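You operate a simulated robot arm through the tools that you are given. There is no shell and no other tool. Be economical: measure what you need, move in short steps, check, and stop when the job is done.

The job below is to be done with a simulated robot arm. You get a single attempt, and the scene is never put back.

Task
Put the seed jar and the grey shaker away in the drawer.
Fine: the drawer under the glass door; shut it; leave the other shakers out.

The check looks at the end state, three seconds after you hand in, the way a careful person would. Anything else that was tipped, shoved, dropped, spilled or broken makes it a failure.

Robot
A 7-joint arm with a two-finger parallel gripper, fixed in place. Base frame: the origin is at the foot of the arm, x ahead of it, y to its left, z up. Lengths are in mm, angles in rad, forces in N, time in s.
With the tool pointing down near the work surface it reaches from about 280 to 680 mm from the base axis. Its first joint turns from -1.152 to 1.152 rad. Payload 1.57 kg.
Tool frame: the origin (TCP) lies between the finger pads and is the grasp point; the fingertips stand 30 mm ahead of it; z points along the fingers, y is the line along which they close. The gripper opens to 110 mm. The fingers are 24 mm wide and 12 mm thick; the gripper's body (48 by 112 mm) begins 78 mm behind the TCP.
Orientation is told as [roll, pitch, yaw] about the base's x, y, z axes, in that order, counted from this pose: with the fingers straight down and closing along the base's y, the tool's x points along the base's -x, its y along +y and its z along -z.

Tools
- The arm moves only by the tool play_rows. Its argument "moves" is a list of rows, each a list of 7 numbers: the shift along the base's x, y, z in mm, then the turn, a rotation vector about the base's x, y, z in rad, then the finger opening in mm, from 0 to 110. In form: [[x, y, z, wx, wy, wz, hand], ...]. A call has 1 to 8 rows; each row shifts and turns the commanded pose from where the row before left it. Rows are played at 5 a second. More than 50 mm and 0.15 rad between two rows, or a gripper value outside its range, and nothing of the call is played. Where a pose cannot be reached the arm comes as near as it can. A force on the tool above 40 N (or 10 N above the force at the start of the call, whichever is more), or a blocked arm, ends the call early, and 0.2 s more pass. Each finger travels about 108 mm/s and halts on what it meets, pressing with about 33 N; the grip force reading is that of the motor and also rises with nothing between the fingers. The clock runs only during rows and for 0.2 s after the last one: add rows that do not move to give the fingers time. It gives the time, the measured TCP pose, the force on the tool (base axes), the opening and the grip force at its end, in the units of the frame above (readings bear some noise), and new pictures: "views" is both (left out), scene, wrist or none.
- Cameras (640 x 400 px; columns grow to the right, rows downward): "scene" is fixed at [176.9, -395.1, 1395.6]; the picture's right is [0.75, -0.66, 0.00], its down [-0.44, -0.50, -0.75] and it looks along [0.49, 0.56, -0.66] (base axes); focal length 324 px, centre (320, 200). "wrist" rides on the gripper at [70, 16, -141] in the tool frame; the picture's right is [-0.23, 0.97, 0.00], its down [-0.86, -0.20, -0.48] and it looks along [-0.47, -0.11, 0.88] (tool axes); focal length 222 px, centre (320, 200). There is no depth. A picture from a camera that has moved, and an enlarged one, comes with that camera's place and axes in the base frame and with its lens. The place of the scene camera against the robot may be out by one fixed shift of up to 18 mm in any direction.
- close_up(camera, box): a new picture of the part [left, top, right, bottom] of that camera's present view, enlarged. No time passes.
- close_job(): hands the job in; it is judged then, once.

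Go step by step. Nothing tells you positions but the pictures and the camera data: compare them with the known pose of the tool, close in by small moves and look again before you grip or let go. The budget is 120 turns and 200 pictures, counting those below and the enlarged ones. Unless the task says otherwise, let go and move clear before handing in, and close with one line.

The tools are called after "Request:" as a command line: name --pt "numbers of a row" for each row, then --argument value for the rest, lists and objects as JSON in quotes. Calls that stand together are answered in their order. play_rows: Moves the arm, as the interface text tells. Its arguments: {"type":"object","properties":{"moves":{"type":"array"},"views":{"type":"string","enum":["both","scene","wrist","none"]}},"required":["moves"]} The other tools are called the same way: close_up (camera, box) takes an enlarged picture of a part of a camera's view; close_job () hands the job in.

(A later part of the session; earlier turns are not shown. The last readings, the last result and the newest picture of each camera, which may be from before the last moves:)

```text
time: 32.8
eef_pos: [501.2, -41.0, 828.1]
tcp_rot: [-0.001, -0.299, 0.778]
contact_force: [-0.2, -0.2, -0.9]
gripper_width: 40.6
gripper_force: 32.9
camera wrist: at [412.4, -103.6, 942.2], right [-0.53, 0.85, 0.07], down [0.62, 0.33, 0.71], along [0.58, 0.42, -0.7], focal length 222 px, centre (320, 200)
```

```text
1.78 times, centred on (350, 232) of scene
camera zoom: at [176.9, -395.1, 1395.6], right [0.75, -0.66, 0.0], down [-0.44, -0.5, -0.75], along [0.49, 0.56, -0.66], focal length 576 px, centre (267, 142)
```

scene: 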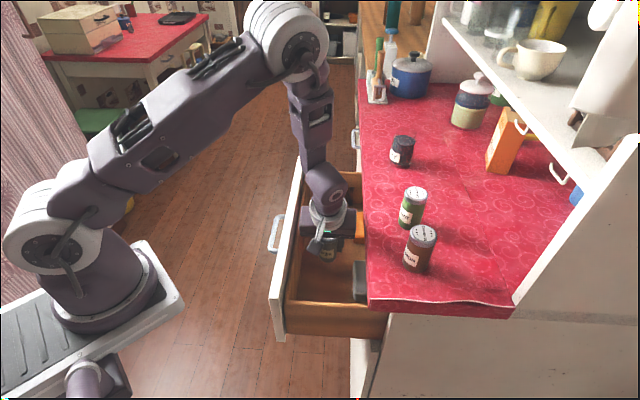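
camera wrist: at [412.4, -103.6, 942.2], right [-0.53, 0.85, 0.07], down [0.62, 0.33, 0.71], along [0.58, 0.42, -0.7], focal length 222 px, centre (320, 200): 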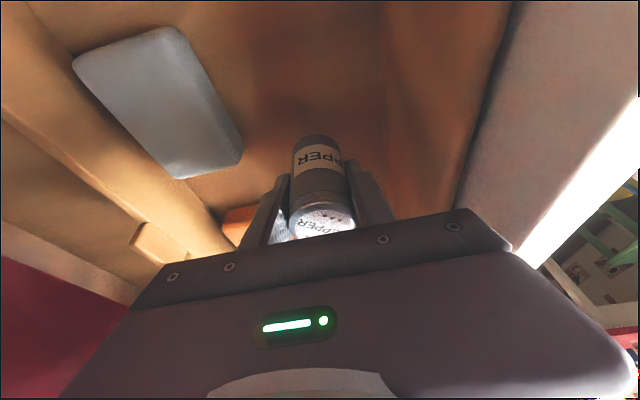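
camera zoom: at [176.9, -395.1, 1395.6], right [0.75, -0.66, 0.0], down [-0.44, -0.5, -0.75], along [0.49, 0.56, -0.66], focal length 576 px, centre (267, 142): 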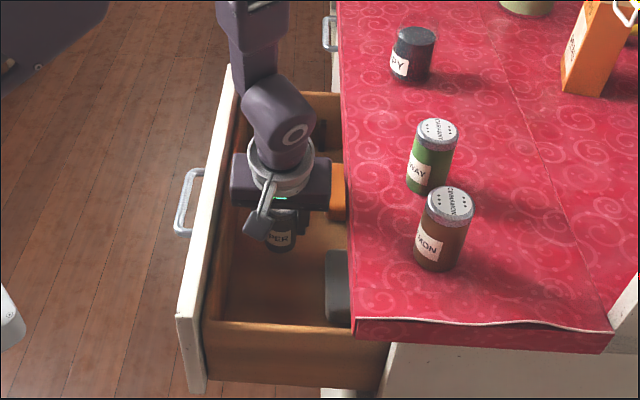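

Still free, so I'll lower in small steps until it touches the drawer floor.

Request:
play_rows --pt "0 0 -6 0 0 0 30" --pt "0 0 -6 0 0 0 30" --pt "0 0 -5 0 0 0 30" --views "none"

Request:
play_rows --pt "0 0 -3 0 0 0 30" --pt "0 0 -3 0 0 0 30"

```text
time: 33.6
eef_pos: [501.1, -39.5, 810.4]
tcp_rot: [-0.002, -0.3, 0.778]
contact_force: [0.5, 0.5, -0.6]
gripper_width: 40.7
gripper_force: 33.2
```

```text
time: 34.2
eef_pos: [500.9, -40.4, 805.6]
tcp_rot: [0.001, -0.302, 0.778]
contact_force: [0.1, 0.7, -0.9]
gripper_width: 40.7
gripper_force: 32.2
camera wrist: at [412.5, -103.8, 919.4], right [-0.53, 0.85, 0.07], down [0.62, 0.33, 0.71], along [0.58, 0.42, -0.7], focal length 222 px, centre (320, 200)
```

scene: 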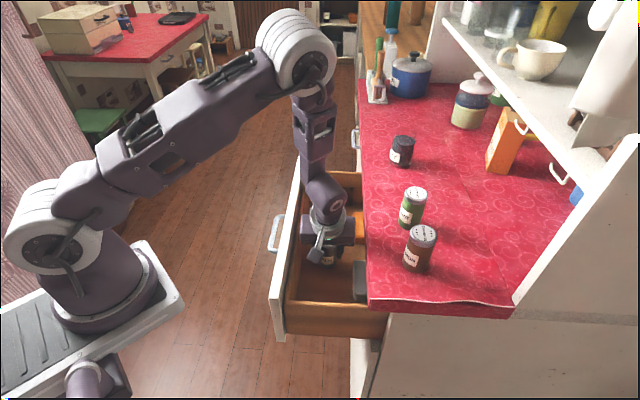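
wrist: 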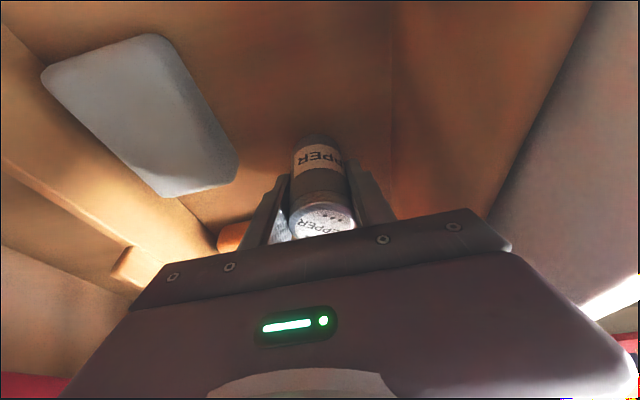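

Request:
play_rows --pt "0 0 -3 0 0 0 30" --pt "0 0 -3 0 0 0 30" --pt "0 0 -3 0 0 0 30" --views "none"

Request:
play_rows --pt "0 0 -3 0 0 0 30" --pt "0 0 -3 0 0 0 30" --pt "0 0 -3 0 0 0 30" --views "wrist"

```text
time: 35.0
eef_pos: [501.4, -40.1, 797.2]
tcp_rot: [-0.001, -0.302, 0.778]
contact_force: [1.5, 0.5, 26.4]
gripper_width: 41.4
gripper_force: 32.8
```

```text
time: 35.7
eef_pos: [501.1, -41.7, 789.6]
tcp_rot: [0.0, -0.3, 0.779]
contact_force: [-2.4, -2.2, 12.4]
gripper_width: 41.0
gripper_force: 32.9
stopped in row 3: the force on the tool passed its limit (the readings are from after the stop); the commanded pose is now the measured one
camera wrist: at [412.1, -104.7, 904.1], right [-0.53, 0.85, 0.07], down [0.62, 0.33, 0.71], along [0.58, 0.42, -0.7], focal length 222 px, centre (320, 200)
```

wrist: 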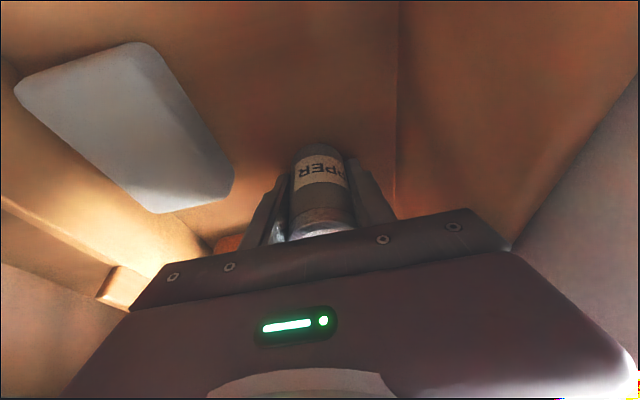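

The shaker rests on the drawer floor at z≈752. Releasing gently, opening only a little.

Request:
play_rows --pt "0 0 1 0 0 0 46" --pt "0 0 0 0 0 0 56" --pt "0 0 0 0 0 0 64" --pt "0 0 0 0 0 0 64" --views "wrist"

```text
time: 36.7
eef_pos: [501.0, -41.1, 789.3]
tcp_rot: [0.0, -0.299, 0.778]
contact_force: [0.3, 0.0, -0.4]
gripper_width: 64.2
gripper_force: 0.0
camera wrist: at [412.3, -104.4, 904.7], right [-0.53, 0.85, 0.07], down [0.62, 0.33, 0.71], along [0.58, 0.42, -0.7], focal length 222 px, centre (320, 200)
```

wrist: 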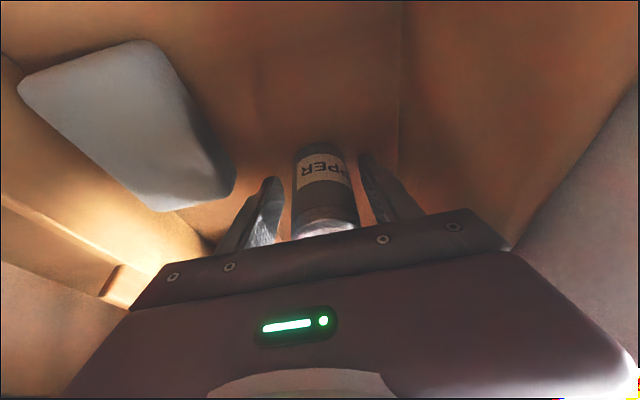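

PEPPER stands free. Backing out along the tool axis.

Request:
play_rows --pt "-3.3 -3.3 15 0 0 0 64" --pt "-5.5 -5.4 25 0 0 0 64" --pt "-8.8 -8.7 40 0 0 0 64" --pt "-4 -4 45 0 0 0 64" --pt "0 0 45 0 0 0 80" --pt "0 0 45 0 0 0 80" --pt "0 0 45 0 0 0 80"

Request:
close_up --camera "scene" --box '[250, 120, 450, 345]'

```text
time: 38.3
eef_pos: [479.4, -62.1, 1051.8]
tcp_rot: [0.0, -0.3, 0.778]
contact_force: [0.2, 0.3, -0.8]
gripper_width: 80.0
gripper_force: 0.1
camera wrist: at [390.1, -124.7, 1165.5], right [-0.53, 0.85, 0.07], down [0.62, 0.33, 0.71], along [0.58, 0.42, -0.7], focal length 222 px, centre (320, 200)
```

scene: 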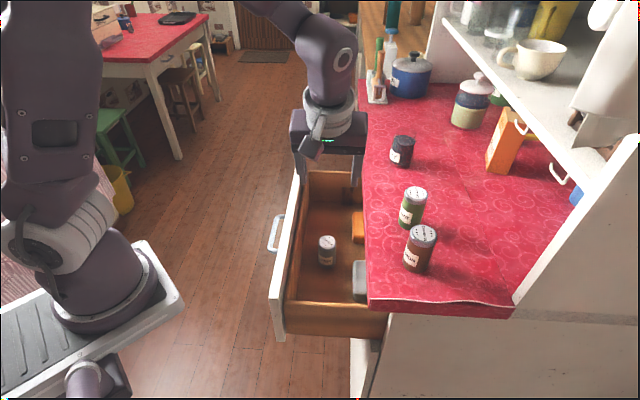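
wrist: 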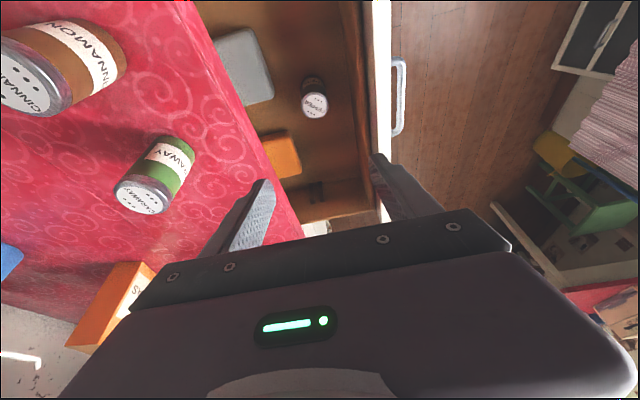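

```text
1.78 times, centred on (350, 232) of scene
camera zoom: at [176.9, -395.1, 1395.6], right [0.75, -0.66, 0.0], down [-0.44, -0.5, -0.75], along [0.49, 0.56, -0.66], focal length 576 px, centre (267, 142)
```

zoom: 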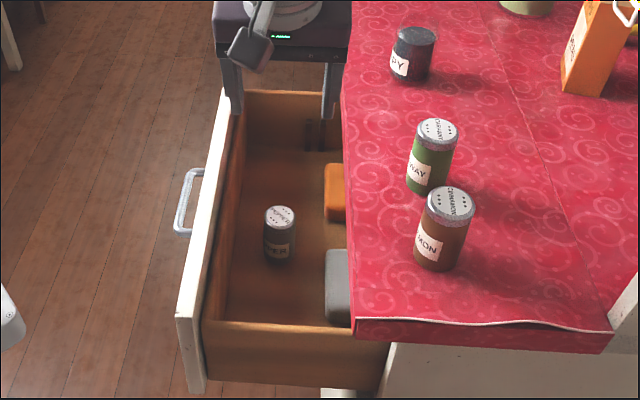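

PEPPER stands upright in the drawer. Next is POPPY: I'll turn back to face it and lean further for reach.

Request:
play_rows --pt "20 10 25 0 0 -0.13 80" --pt "20 10 25 0 0 -0.13 80" --pt "20 10 20 0 0 -0.13 80" --pt "20 0 0 0 0 -0.13 80" --pt "20 0 0 0 0 -0.13 80" --pt "20 0 0 0 0 -0.13 80" --pt "0 0 0 0 -0.15 0 80" --pt "0 0 0 0 -0.15 0 80"

```text
time: 40.1
eef_pos: [600.2, -32.2, 1119.3]
tcp_rot: [0.003, -0.601, -0.003]
contact_force: [0.0, 0.3, 0.3]
gripper_width: 79.9
gripper_force: 0.1
camera wrist: at [461.7, -14.7, 1197.3], right [0.19, 0.97, 0.13], down [0.43, -0.2, 0.88], along [0.88, -0.11, -0.46], focal length 222 px, centre (320, 200)
```

scene: 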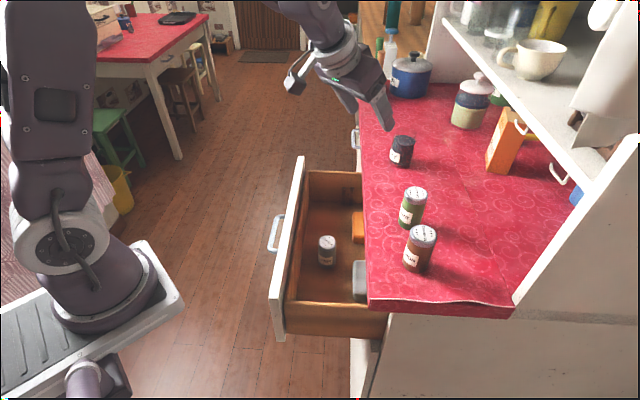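
wrist: 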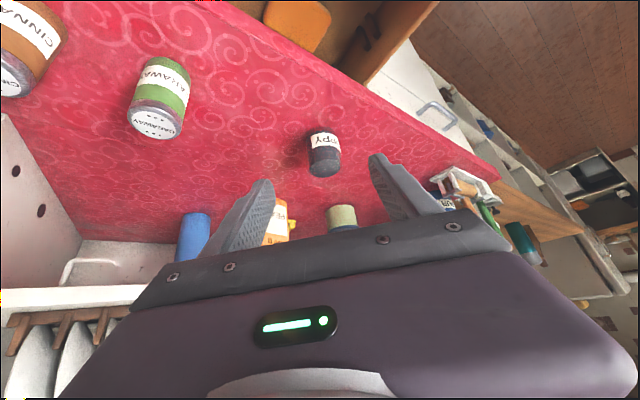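

Request:
close_up --camera "wrist" --box '[260, 100, 400, 200]'

```text
4.00 times, centred on (330, 150) of wrist
camera zoom: at [461.7, -14.7, 1197.3], right [0.19, 0.97, 0.13], down [0.43, -0.2, 0.88], along [0.88, -0.11, -0.46], focal length 888 px, centre (280, 400)
```

zoom: 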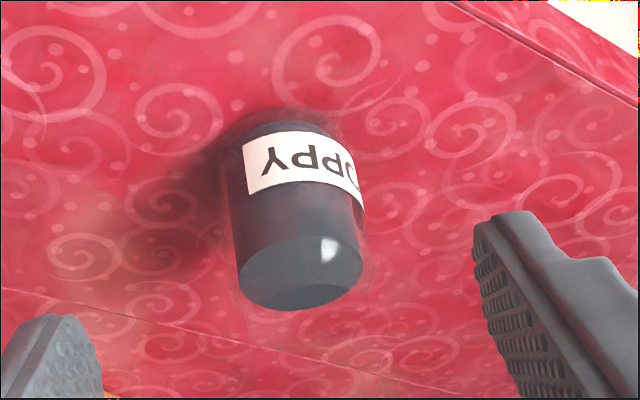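

Request:
close_up --camera "scene" --box '[370, 115, 434, 180]'

```text
6.15 times, centred on (402, 148) of scene
camera zoom: at [176.9, -395.1, 1395.6], right [0.75, -0.66, 0.0], down [-0.44, -0.5, -0.75], along [0.49, 0.56, -0.66], focal length 1995 px, centre (-185, 523)
```

zoom: 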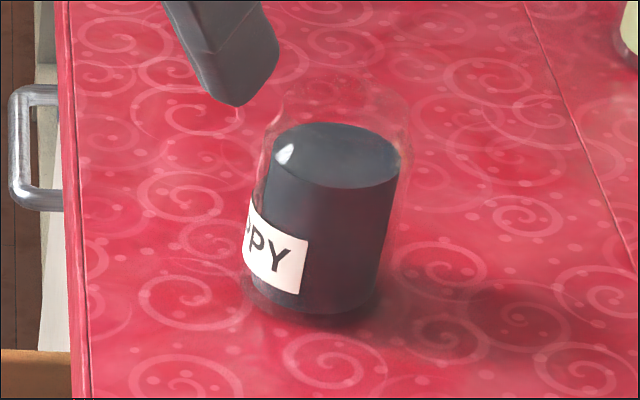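

POPPY turns out to be a glass jar with loose seeds and possibly no lid, so it must stay level. It sits around (738,-33). I'll approach along a leaned axis with wide fingers, checking midway.

Request:
play_rows --pt "26 0 -14 0 0 0 96" --pt "26 0 -14 0 0 0 96" --pt "25 -1 -15 0 0 0 96" --pt "0 0 0 0 0 0 96"

Request:
close_up --camera "wrist" --box '[240, 90, 400, 210]'

```text
time: 41.1
eef_pos: [676.5, -34.2, 1075.9]
tcp_rot: [0.0, -0.601, -0.003]
contact_force: [0.0, -0.2, -0.2]
gripper_width: 95.8
gripper_force: 0.1
camera wrist: at [539.3, -16.4, 1153.7], right [0.19, 0.97, 0.13], down [0.44, -0.2, 0.88], along [0.88, -0.11, -0.46], focal length 222 px, centre (320, 200)
```

scene: 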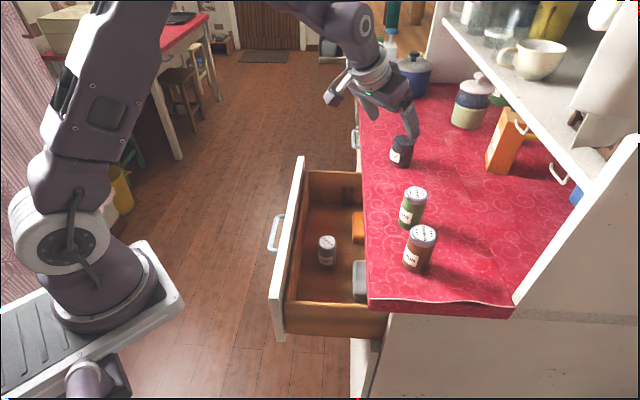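
wrist: 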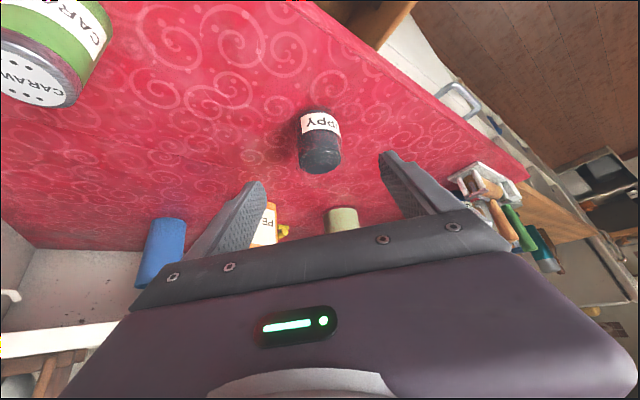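

```text
3.33 times, centred on (320, 150) of wrist
camera zoom: at [539.3, -16.4, 1153.7], right [0.19, 0.97, 0.13], down [0.44, -0.2, 0.88], along [0.88, -0.11, -0.46], focal length 740 px, centre (320, 367)
```

zoom: 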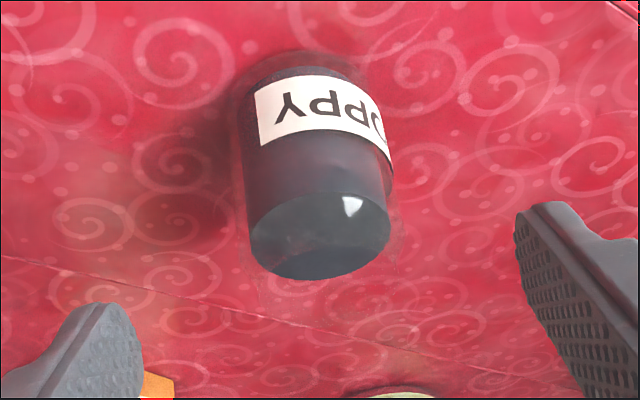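

The jar is centred between the finger lines. I'll descend along the axis, ending near (744,-33,986).

Request:
play_rows --pt "17 0 -22 0 0 0 96" --pt "17 0 -22 0 0 0 96" --pt "17 1 -23 0 0 0 96" --pt "0 0 0 0 0 0 96"

```text
time: 42.1
eef_pos: [727.9, -32.8, 1009.5]
tcp_rot: [-0.001, -0.6, -0.003]
contact_force: [0.3, -0.9, 0.2]
gripper_width: 96.0
gripper_force: 0.1
camera wrist: at [590.0, -15.5, 1087.5], right [0.19, 0.97, 0.13], down [0.44, -0.2, 0.88], along [0.88, -0.11, -0.46], focal length 222 px, centre (320, 200)
```

scene: 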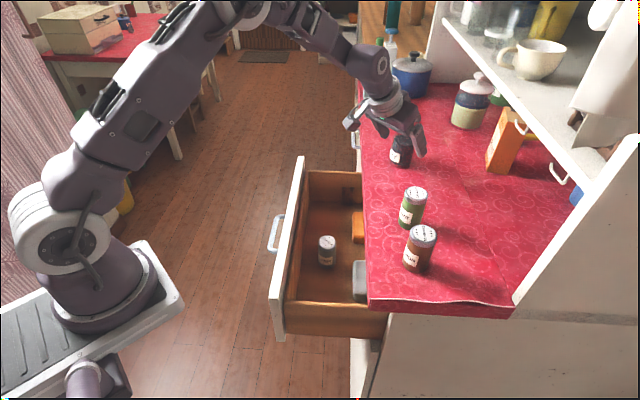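
wrist: 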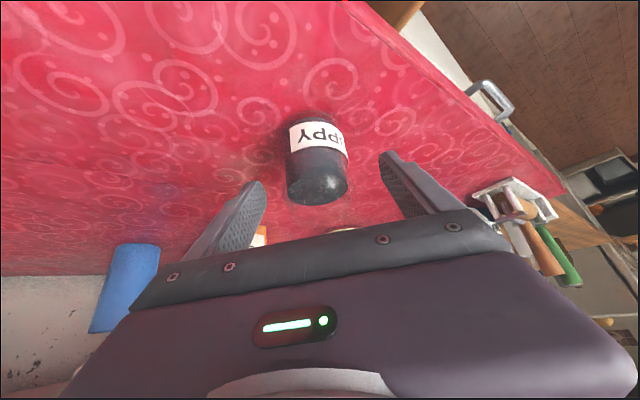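

Request:
play_rows --pt "8 0 -12 0 0 0 96" --pt "8 0 -11 0 0 0 96" --pt "0 0 0 0 0 0 96"

Request:
close_up --camera "wrist" --box '[200, 80, 440, 260]'

Request:
close_up --camera "scene" --box '[340, 80, 460, 200]'

```text
time: 42.9
eef_pos: [744.0, -32.8, 987.3]
tcp_rot: [0.0, -0.6, -0.003]
contact_force: [-0.6, 0.0, 0.0]
gripper_width: 96.1
gripper_force: 0.0
camera wrist: at [606.0, -15.0, 1064.3], right [0.19, 0.97, 0.13], down [0.44, -0.2, 0.88], along [0.88, -0.11, -0.46], focal length 222 px, centre (320, 200)
```

scene: 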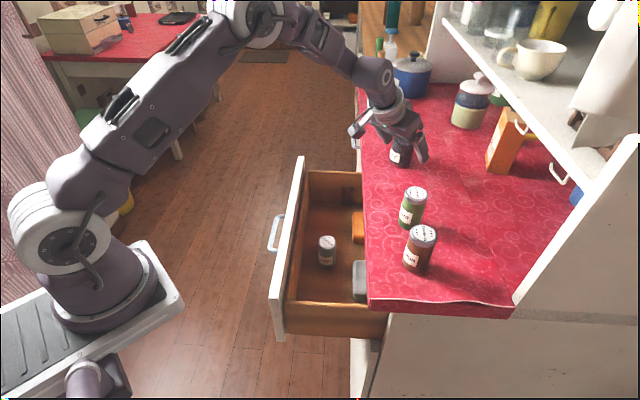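
wrist: 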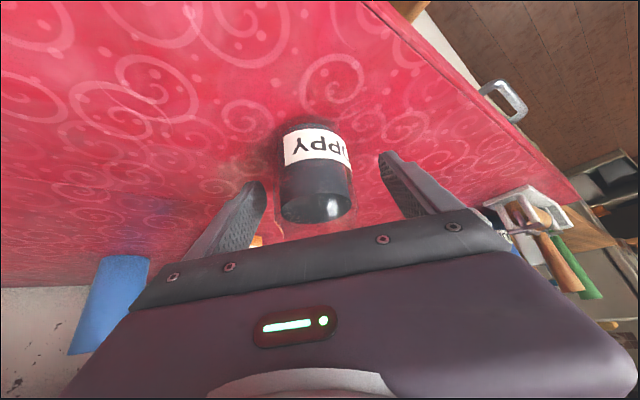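

```text
2.22 times, centred on (320, 170) of wrist
camera zoom: at [606.0, -15.0, 1064.3], right [0.19, 0.97, 0.13], down [0.44, -0.2, 0.88], along [0.88, -0.11, -0.46], focal length 494 px, centre (320, 267)
```

zoom: 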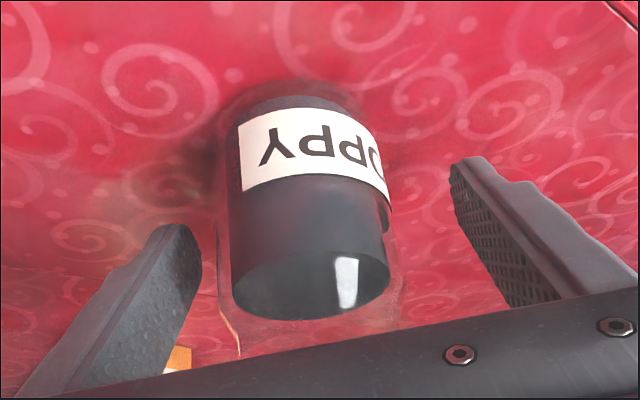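

```text
3.33 times, centred on (400, 140) of scene
camera zoom: at [176.9, -395.1, 1395.6], right [0.75, -0.66, 0.0], down [-0.44, -0.5, -0.75], along [0.49, 0.56, -0.66], focal length 1080 px, centre (53, 400)
```

zoom: 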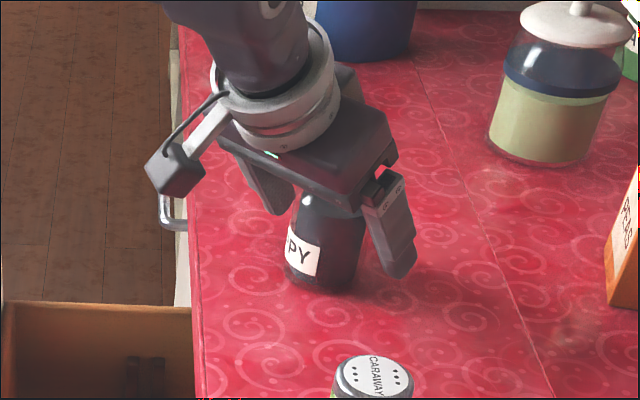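

The jar is a few mm toward -y of the finger centre, so I'll shift slightly and then close slowly.

Request:
play_rows --pt "0 -3.5 0 0 0 0 90" --pt "0 0 0 0 0 0 82" --pt "0 0 0 0 0 0 74" --pt "0 0 0 0 0 0 68" --views "wrist"

Request:
close_up --camera "wrist" --box '[200, 80, 440, 260]'

```text
time: 43.9
eef_pos: [743.9, -35.7, 986.5]
tcp_rot: [0.0, -0.601, -0.002]
contact_force: [0.4, 0.1, -0.4]
gripper_width: 67.6
gripper_force: 0.0
camera wrist: at [605.9, -18.5, 1064.4], right [0.19, 0.97, 0.13], down [0.44, -0.2, 0.88], along [0.88, -0.11, -0.46], focal length 222 px, centre (320, 200)
```

wrist: 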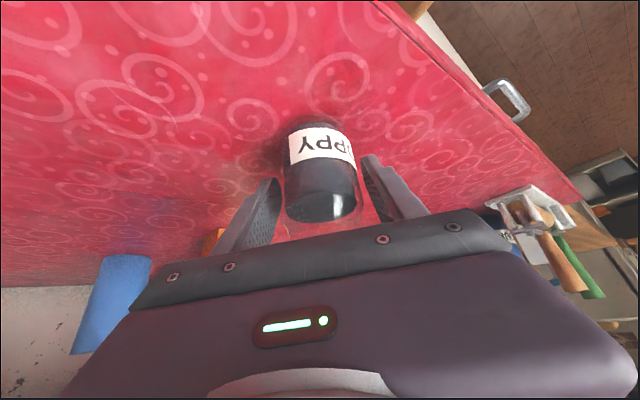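

```text
2.22 times, centred on (320, 170) of wrist
camera zoom: at [605.9, -18.5, 1064.4], right [0.19, 0.97, 0.13], down [0.44, -0.2, 0.88], along [0.88, -0.11, -0.46], focal length 494 px, centre (320, 267)
```

zoom: 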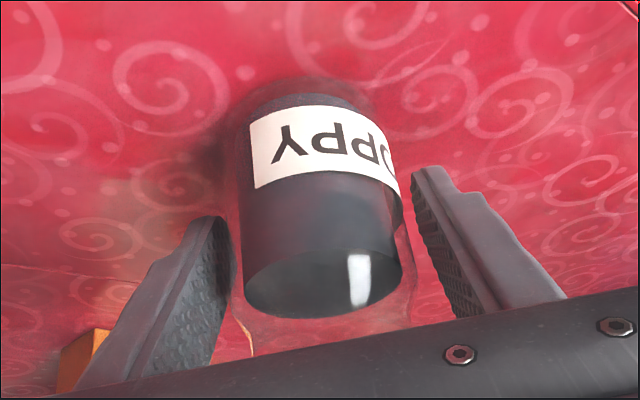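

Well centred. Closing until it grips.

Request:
play_rows --pt "0 0 0 0 0 0 63" --pt "0 0 0 0 0 0 59" --pt "0 0 0 0 0 0 54" --pt "0 0 0 0 0 0 48" --pt "0 0 0 0 0 0 48" --views "wrist"

```text
time: 45.1
eef_pos: [744.1, -35.5, 986.5]
tcp_rot: [0.003, -0.601, -0.002]
contact_force: [-0.4, -0.2, 0.8]
gripper_width: 51.7
gripper_force: 33.4
camera wrist: at [605.9, -18.4, 1064.5], right [0.19, 0.97, 0.13], down [0.44, -0.2, 0.88], along [0.88, -0.11, -0.46], focal length 222 px, centre (320, 200)
```

wrist: 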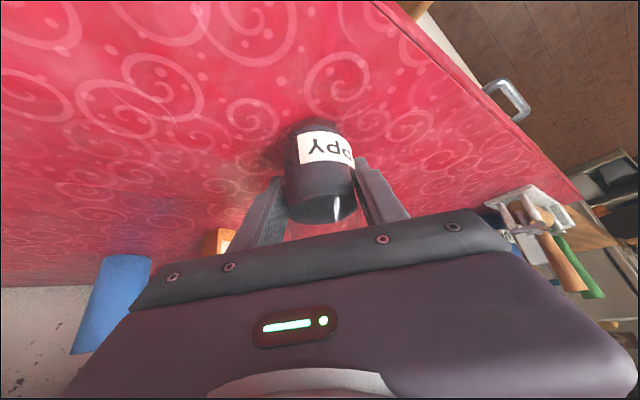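

Gripped at 52 mm. Lifting slowly.

Request:
play_rows --pt "0 0 6 0 0 0 45" --pt "0 0 10 0 0 0 45" --pt "0 0 15 0 0 0 45" --pt "0 0 10 0 0 0 45"

Request:
close_up --camera "scene" --box '[340, 80, 460, 200]'

```text
time: 46.1
eef_pos: [744.1, -36.3, 1028.0]
tcp_rot: [0.001, -0.599, -0.005]
contact_force: [-0.6, -0.6, -1.2]
gripper_width: 51.7
gripper_force: 33.2
camera wrist: at [606.0, -18.4, 1105.6], right [0.19, 0.97, 0.13], down [0.44, -0.2, 0.88], along [0.88, -0.11, -0.46], focal length 222 px, centre (320, 200)
```

scene: 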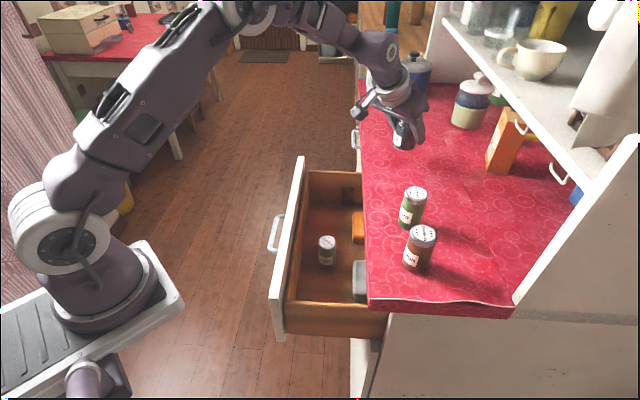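
wrist: 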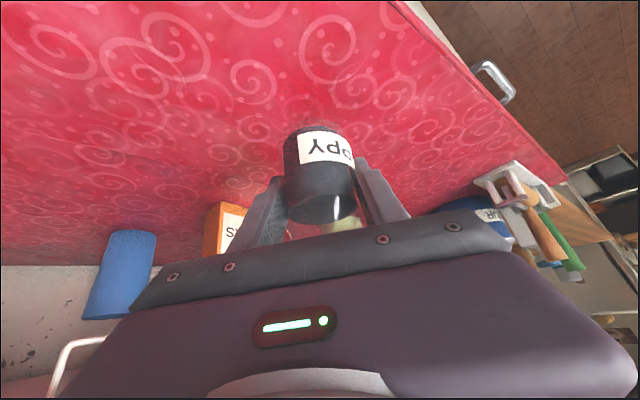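

```text
3.33 times, centred on (400, 140) of scene
camera zoom: at [176.9, -395.1, 1395.6], right [0.75, -0.66, 0.0], down [-0.44, -0.5, -0.75], along [0.49, 0.56, -0.66], focal length 1080 px, centre (53, 400)
```

zoom: 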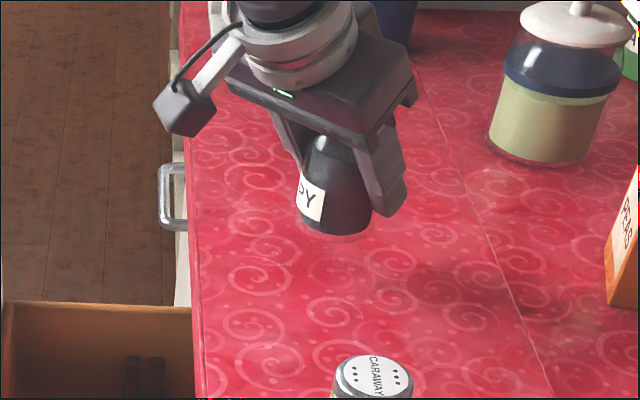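

The jar is held steady and level. I'll carry it slowly toward the drawer, yawing so the lean runs along the drawer.

Request:
play_rows --pt "-10 2 8 0 0 0 45" --pt "-18 5 8 0 0 0 45" --pt "-20 8 8 0 0 0.06 45" --pt "-22 8 6 0 0 0.1 45" --pt "-22 8 0 0 0 0.1 45" --pt "-22 8 0 0 0 0.1 45" --pt "-22 8 0 0 0 0.1 45" --pt "-20 8 0 0 0 0.06 45"

```text
time: 47.9
eef_pos: [587.2, 19.7, 1057.7]
tcp_rot: [0.0, -0.601, 0.52]
contact_force: [0.5, 0.2, -0.6]
gripper_width: 51.8
gripper_force: 33.2
camera wrist: at [459.4, -34.1, 1135.1], right [-0.32, 0.94, 0.13], down [0.48, 0.04, 0.88], along [0.82, 0.34, -0.46], focal length 222 px, centre (320, 200)
```

scene: 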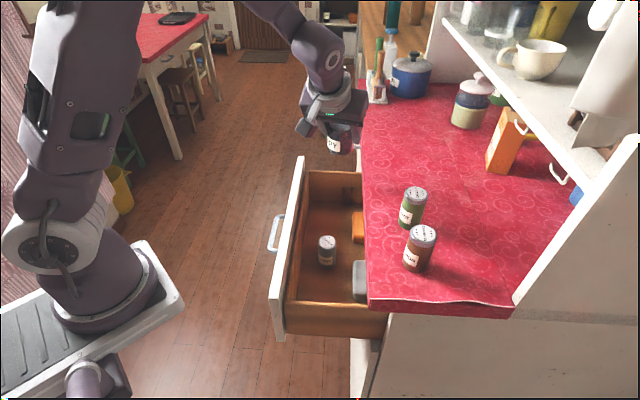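
wrist: 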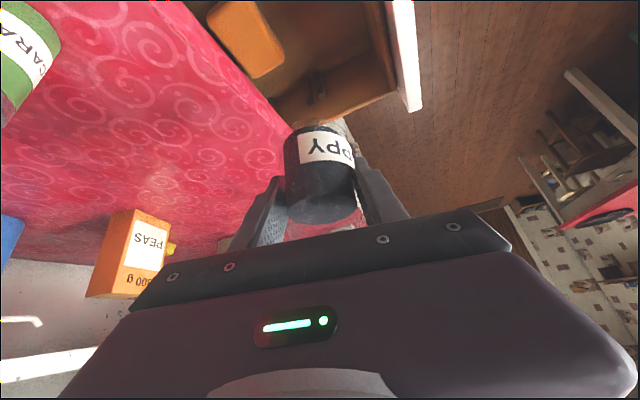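

Request:
play_rows --pt "-8 2 0 0 0 0.08 45" --pt "-8 2 -10 0 0 0.09 45" --pt "-5 2 -20 0 0 0.088 45" --pt "0 0 -25 0 0 0 45" --pt "0 0 -25 0 0 0 45" --pt "0 0 -25 0 0 0 45" --pt "0 0 -25 0 0 0 45" --pt "0 0 -15 0 0 0 45"

Request:
close_up --camera "scene" --box '[250, 120, 450, 345]'

```text
time: 49.7
eef_pos: [566.5, 24.4, 912.9]
tcp_rot: [0.001, -0.599, 0.774]
contact_force: [-0.9, 0.4, -2.2]
gripper_width: 51.4
gripper_force: 32.6
camera wrist: at [456.8, -58.4, 990.7], right [-0.55, 0.83, 0.13], down [0.45, 0.16, 0.88], along [0.7, 0.54, -0.46], focal length 222 px, centre (320, 200)
```

scene: 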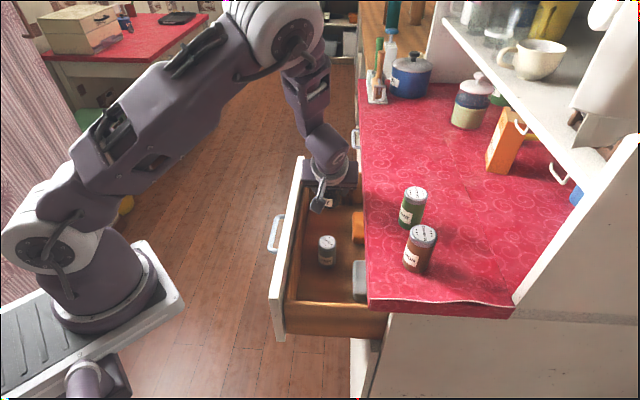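
wrist: 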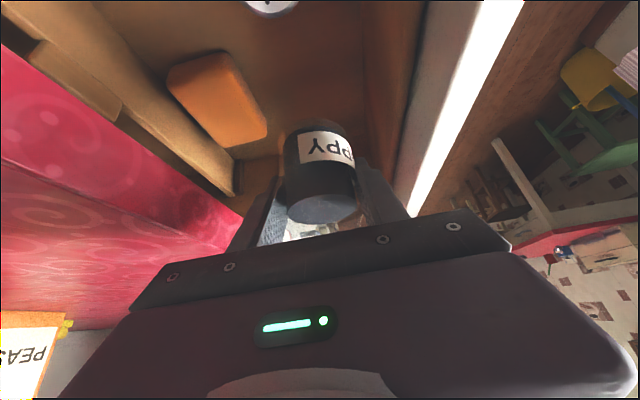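

```text
1.78 times, centred on (350, 232) of scene
camera zoom: at [176.9, -395.1, 1395.6], right [0.75, -0.66, 0.0], down [-0.44, -0.5, -0.75], along [0.49, 0.56, -0.66], focal length 576 px, centre (267, 142)
```

zoom: 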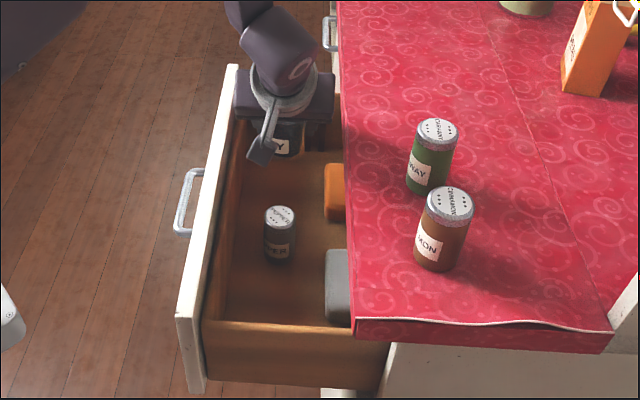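

Request:
play_rows --pt "0 0 -20 0 0 0 45" --pt "0 0 -20 0 0 0 45" --pt "0 0 -20 0 0 0 45" --pt "0 0 -15 0 0 0 45" --pt "0 0 -10 0 0 0 45"

Request:
close_up --camera "scene" --box '[250, 120, 450, 345]'

```text
time: 50.9
eef_pos: [566.3, 24.2, 826.6]
tcp_rot: [-0.001, -0.601, 0.778]
contact_force: [-0.3, 0.1, -2.2]
gripper_width: 51.6
gripper_force: 33.1
camera wrist: at [456.6, -58.8, 905.5], right [-0.55, 0.83, 0.13], down [0.45, 0.16, 0.88], along [0.7, 0.54, -0.46], focal length 222 px, centre (320, 200)
```

scene: 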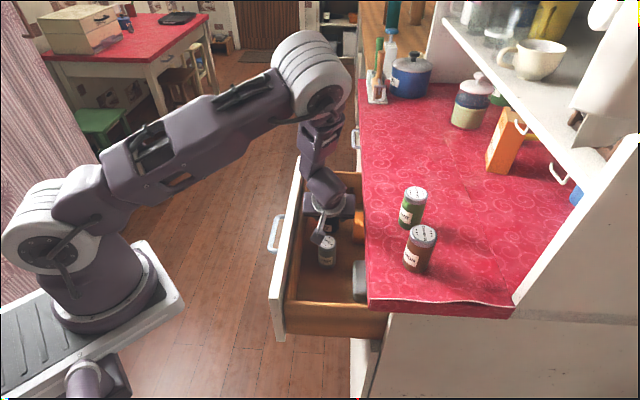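
wrist: 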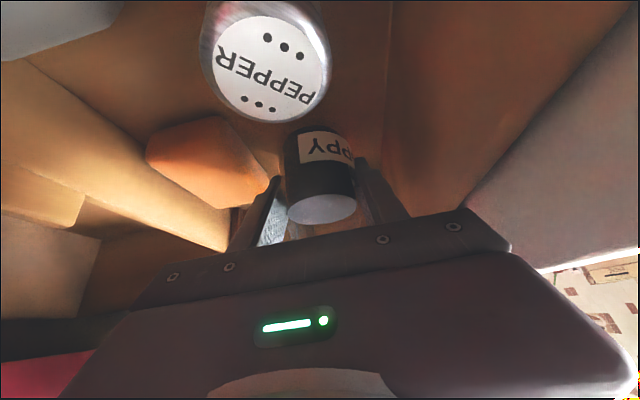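

```text
1.78 times, centred on (350, 232) of scene
camera zoom: at [176.9, -395.1, 1395.6], right [0.75, -0.66, 0.0], down [-0.44, -0.5, -0.75], along [0.49, 0.56, -0.66], focal length 576 px, centre (267, 142)
```

zoom: 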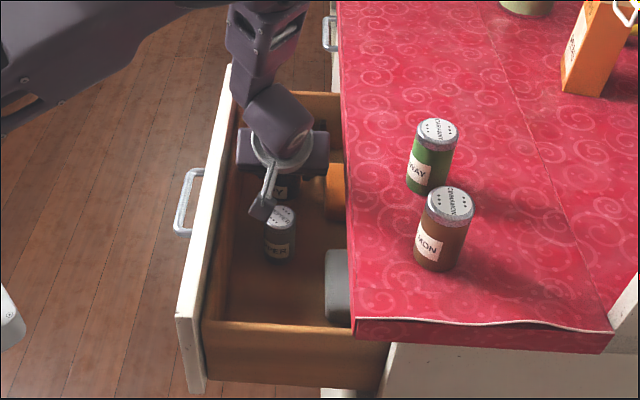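

Request:
play_rows --pt "0 0 -7 0 0 0 45" --pt "0 0 -7 0 0 0 45" --pt "0 0 -6 0 0 0 45" --pt "0 0 -3 0 0 0 45" --views "none"

Request:
play_rows --pt "0 0 -2 0 0 0 45" --pt "0 0 -2 0 0 0 45" --views "wrist"

```text
time: 51.9
eef_pos: [566.0, 24.9, 804.2]
tcp_rot: [-0.001, -0.598, 0.775]
contact_force: [-1.1, -0.2, -2.0]
gripper_width: 51.7
gripper_force: 33.5
```

```text
time: 52.5
eef_pos: [567.3, 25.4, 800.9]
tcp_rot: [0.001, -0.599, 0.777]
contact_force: [1.4, -1.2, 5.0]
gripper_width: 51.9
gripper_force: 20.7
camera wrist: at [456.7, -58.2, 878.8], right [-0.55, 0.83, 0.13], down [0.45, 0.16, 0.88], along [0.7, 0.54, -0.46], focal length 222 px, centre (320, 200)
```

wrist: 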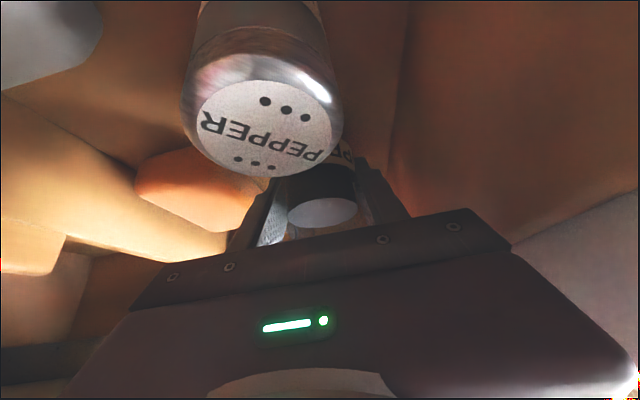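

It has just touched the floor. One last millimetre, then I'll let go.

Request:
play_rows --pt "0 0 -1 0 0 0 45" --pt "0 0 0 0 0 0 54" --pt "0 0 0 0 0 0 60" --pt "0 0 0 0 0 0 66" --pt "0 0 0 0 0 0 66" --views "wrist"

```text
time: 53.7
eef_pos: [565.8, 25.8, 800.5]
tcp_rot: [0.0, -0.599, 0.776]
contact_force: [-0.9, -0.1, 0.1]
gripper_width: 66.0
gripper_force: 0.1
camera wrist: at [456.6, -58.4, 878.0], right [-0.55, 0.83, 0.13], down [0.45, 0.16, 0.88], along [0.7, 0.54, -0.46], focal length 222 px, centre (320, 200)
```

wrist: 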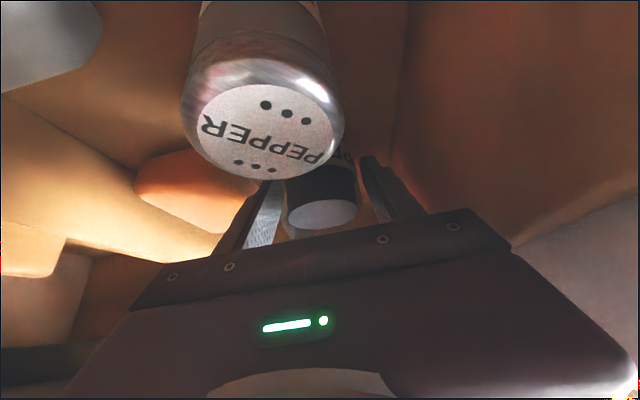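

Request:
play_rows --pt "0 0 12 0 0 0 66" --pt "0 0 20 0 0 0 66" --pt "0 0 30 0 0 0 66" --pt "0 0 40 0 0 0 66" --pt "0 0 45 0 0 0 66" --pt "-10 10 45 0 0 0 66" --pt "-20 20 40 0 0 0 66" --pt "-20 20 30 0 0 0 66"

Request:
close_up --camera "scene" --box '[250, 120, 450, 345]'

```text
time: 55.5
eef_pos: [516.9, 74.8, 1061.5]
tcp_rot: [0.002, -0.598, 0.776]
contact_force: [0.1, -0.3, -0.4]
gripper_width: 66.0
gripper_force: 0.0
camera wrist: at [406.3, -8.0, 1139.3], right [-0.55, 0.83, 0.13], down [0.45, 0.16, 0.88], along [0.7, 0.54, -0.46], focal length 222 px, centre (320, 200)
```

scene: 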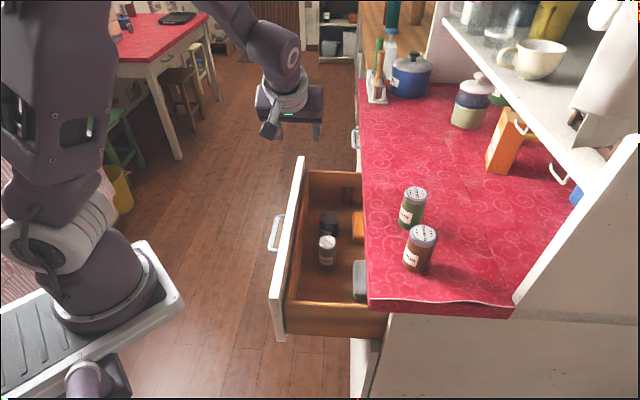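
wrist: 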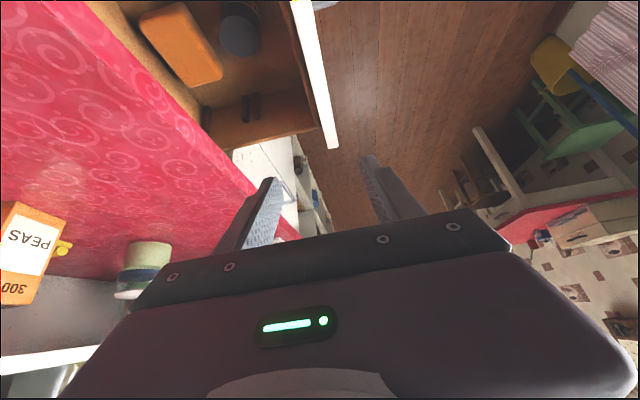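

```text
1.78 times, centred on (350, 232) of scene
camera zoom: at [176.9, -395.1, 1395.7], right [0.75, -0.66, 0.0], down [-0.44, -0.5, -0.75], along [0.49, 0.56, -0.66], focal length 576 px, centre (267, 142)
```

zoom: 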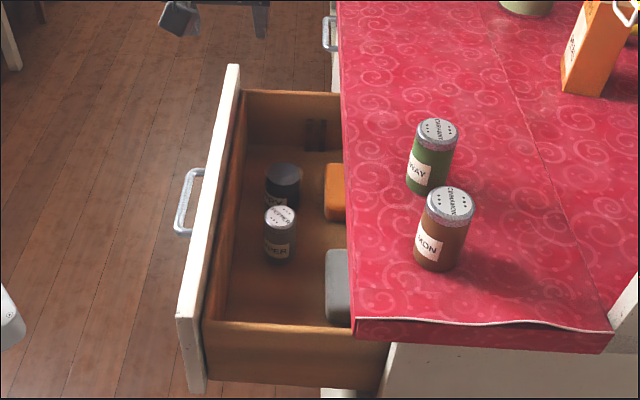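

Both stand upright in the drawer. To shut it smoothly I'll retake the handle and push, so first I bring the tool vertical and then tilt toward the cabinet as before.

Request:
play_rows --pt "-30 10 20 -0.1055 0.107 0 66" --pt "-30 10 20 -0.1055 0.107 0 66" --pt "-30 10 0 -0.1055 0.107 0 66" --pt "-30 10 0 -0.1055 0.107 0 66" --pt "-26 6 0 -0.1 -0.1 0 50" --pt "0 0 0 -0.1 -0.1 0 50" --pt "0 0 0 -0.1 -0.1 0 50" --pt "0 0 0 -0.1 -0.1 0 50" --views "none"

Request:
play_rows --pt "0 0 -20 -0.1 -0.1 0 50" --pt "0 0 -20 -0.1 -0.1 0 50" --pt "0 0 -20 -0.1 -0.1 0 50" --pt "0 0 -20 -0.1 -0.1 0 50" --pt "0 0 0 0 0 0 50"

```text
time: 57.3
eef_pos: [370.8, 119.9, 1102.0]
tcp_rot: [-0.569, -0.004, 0.779]
contact_force: [-0.4, 0.5, 0.0]
gripper_width: 50.2
gripper_force: 0.0
```

```text
time: 58.5
eef_pos: [371.4, 120.7, 1021.9]
tcp_rot: [-1.133, -0.009, 0.782]
contact_force: [0.2, 0.2, -0.1]
gripper_width: 50.2
gripper_force: 0.1
camera wrist: at [225.3, 168.6, 1066.4], right [-0.12, 0.46, -0.88], down [0.36, 0.85, 0.39], along [0.93, -0.27, -0.27], focal length 222 px, centre (320, 200)
```

scene: 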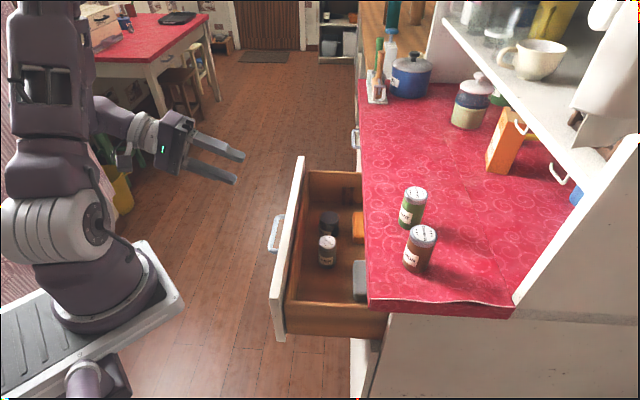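
wrist: 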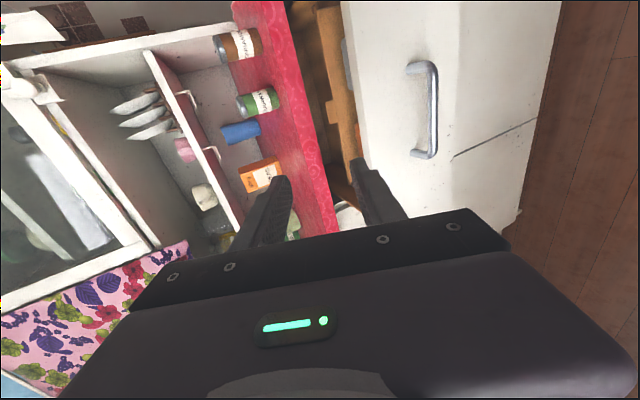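

Request:
play_rows --pt "0 0 -40 0 0 0 50" --pt "0 0 -40 0 0 0 50" --pt "0 0 -40 0 0 0 50" --pt "0 0 -31 0 0 0 50" --pt "9 -10 -9 0 0 0 50" --pt "0 0 0 0 0 0 50" --views "wrist"

```text
time: 59.9
eef_pos: [379.4, 111.6, 863.1]
tcp_rot: [-1.133, -0.008, 0.78]
contact_force: [0.6, -0.9, 0.6]
gripper_width: 49.8
gripper_force: 0.1
camera wrist: at [235.1, 159.3, 907.0], right [-0.12, 0.46, -0.88], down [0.36, 0.85, 0.39], along [0.92, -0.27, -0.27], focal length 222 px, centre (320, 200)
```

wrist: 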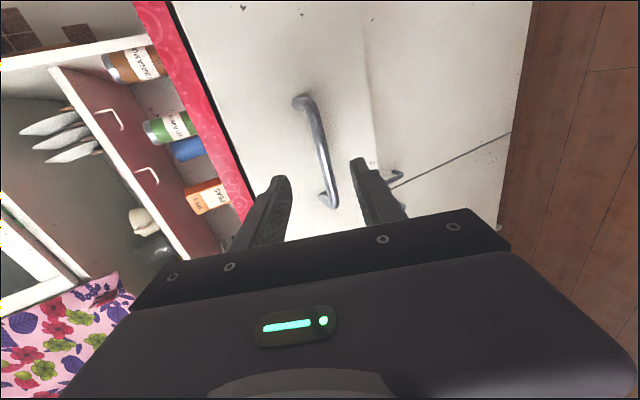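

Same view as at the release. I'll move back onto the bar and close.

Request:
play_rows --pt "12 -12 -10 0 0 0 50" --pt "12 -12 -10 0 0 0 50" --pt "13 -12 -10 0 0 0 50" --pt "0 0 0 0 0 0 30" --pt "0 0 0 0 0 0 0" --pt "0 0 0 0 0 0 0" --views "wrist"

```text
time: 61.3
eef_pos: [417.7, 75.5, 831.3]
tcp_rot: [-1.136, -0.008, 0.78]
contact_force: [1.3, -1.2, 20.7]
gripper_width: 12.0
gripper_force: 29.2
camera wrist: at [272.2, 122.7, 876.8], right [-0.12, 0.46, -0.88], down [0.36, 0.85, 0.39], along [0.93, -0.27, -0.27], focal length 222 px, centre (320, 200)
```

wrist: 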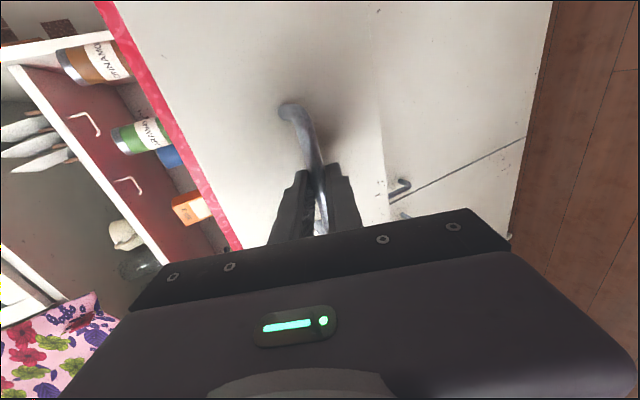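

Handle gripped. Pushing the drawer in gently.

Request:
play_rows --pt "2 -2 2 0 0 0 0" --pt "4 -4 0 0 0 0 0" --pt "6 -6 0 0 0 0 0" --pt "6 -6 0 0 0 0 0" --pt "6 -6 0 0 0 0 0" --pt "6 -6 0 0 0 0 0" --pt "6 -6 0 0 0 0 0" --pt "4 -4 0 0 0 0 0" --views "scene"

Request:
close_up --camera "scene" --box '[250, 120, 450, 345]'

```text
time: 63.1
eef_pos: [457.2, 35.4, 832.1]
tcp_rot: [-1.126, -0.005, 0.779]
contact_force: [-1.0, 0.2, -31.3]
gripper_width: 12.0
gripper_force: 29.4
```

scene: 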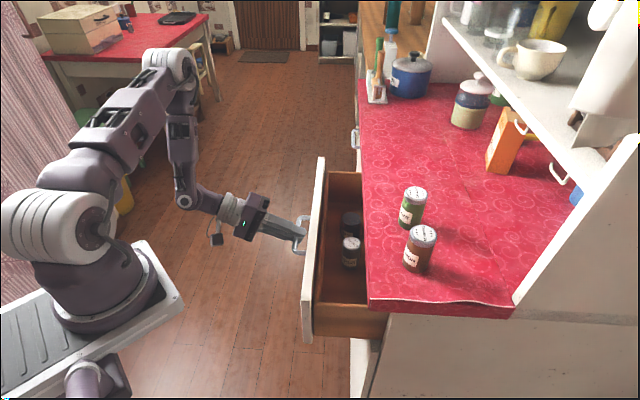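

```text
1.78 times, centred on (350, 232) of scene
camera zoom: at [177.4, -395.1, 1395.6], right [0.75, -0.66, 0.0], down [-0.44, -0.5, -0.75], along [0.49, 0.56, -0.66], focal length 576 px, centre (267, 142)
```

zoom: 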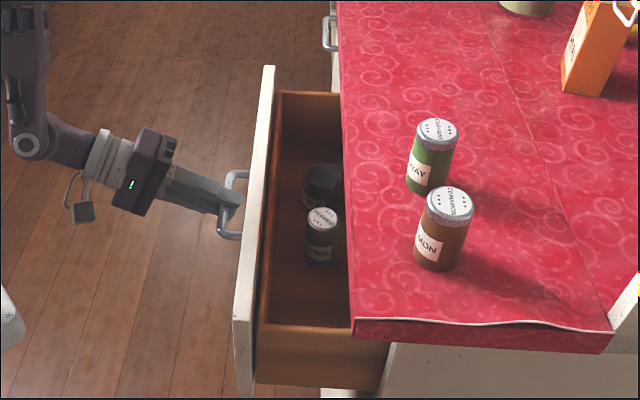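

Request:
play_rows --pt "3 -3 -2 0 0 0 0" --pt "5 -5 0 0 0 0 0" --pt "5 -5 0 0 0 0 0" --pt "5 -5 0 0 0 0 0" --pt "5 -5 0 0 0 0 0" --pt "5 -5 0 0 0 0 0" --views "scene"

Request:
close_up --camera "scene" --box '[290, 140, 410, 345]'

```text
time: 64.5
eef_pos: [485.9, 8.4, 832.9]
tcp_rot: [-1.133, -0.009, 0.784]
contact_force: [2.4, 5.5, -2.3]
gripper_width: 11.6
gripper_force: 28.7
```

scene: 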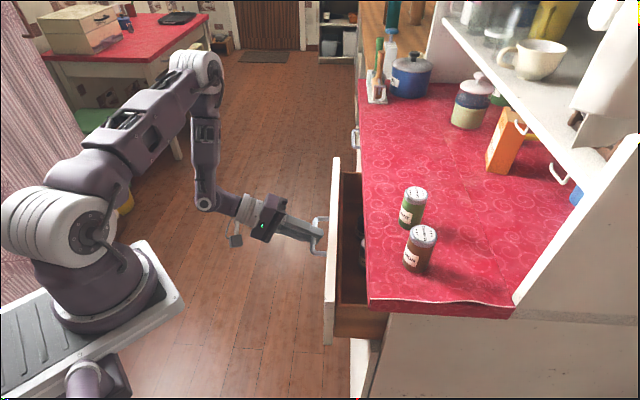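

```text
1.95 times, centred on (350, 242) of scene
camera zoom: at [177.0, -395.0, 1395.7], right [0.75, -0.66, 0.0], down [-0.44, -0.5, -0.75], along [0.49, 0.56, -0.66], focal length 632 px, centre (262, 117)
```

zoom: 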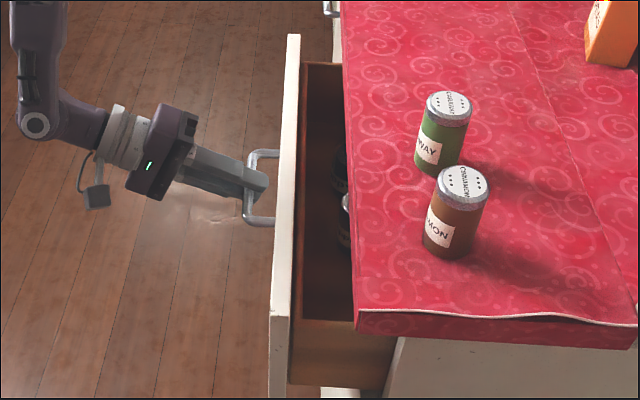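

Request:
play_rows --pt "5 -5 0 0 0 0 0" --pt "5 -5 0 0 0 0 0" --pt "5 -5 0 0 0 0 0" --pt "5 -5 0 0 0 0 0" --pt "5 -5 0 0 0 0 0" --pt "5 -5 0 0 0 0 0" --pt "5 -5 0 0 0 0 0" --views "scene"

```text
time: 66.1
eef_pos: [519.3, -27.9, 832.6]
tcp_rot: [-1.132, -0.006, 0.779]
contact_force: [4.7, 6.2, 8.7]
gripper_width: 11.9
gripper_force: 29.8
```

scene: 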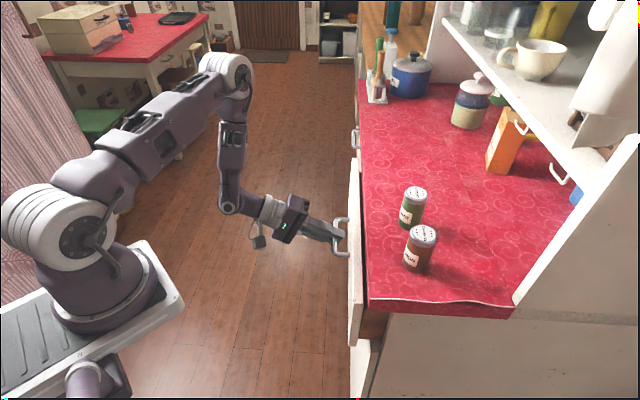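

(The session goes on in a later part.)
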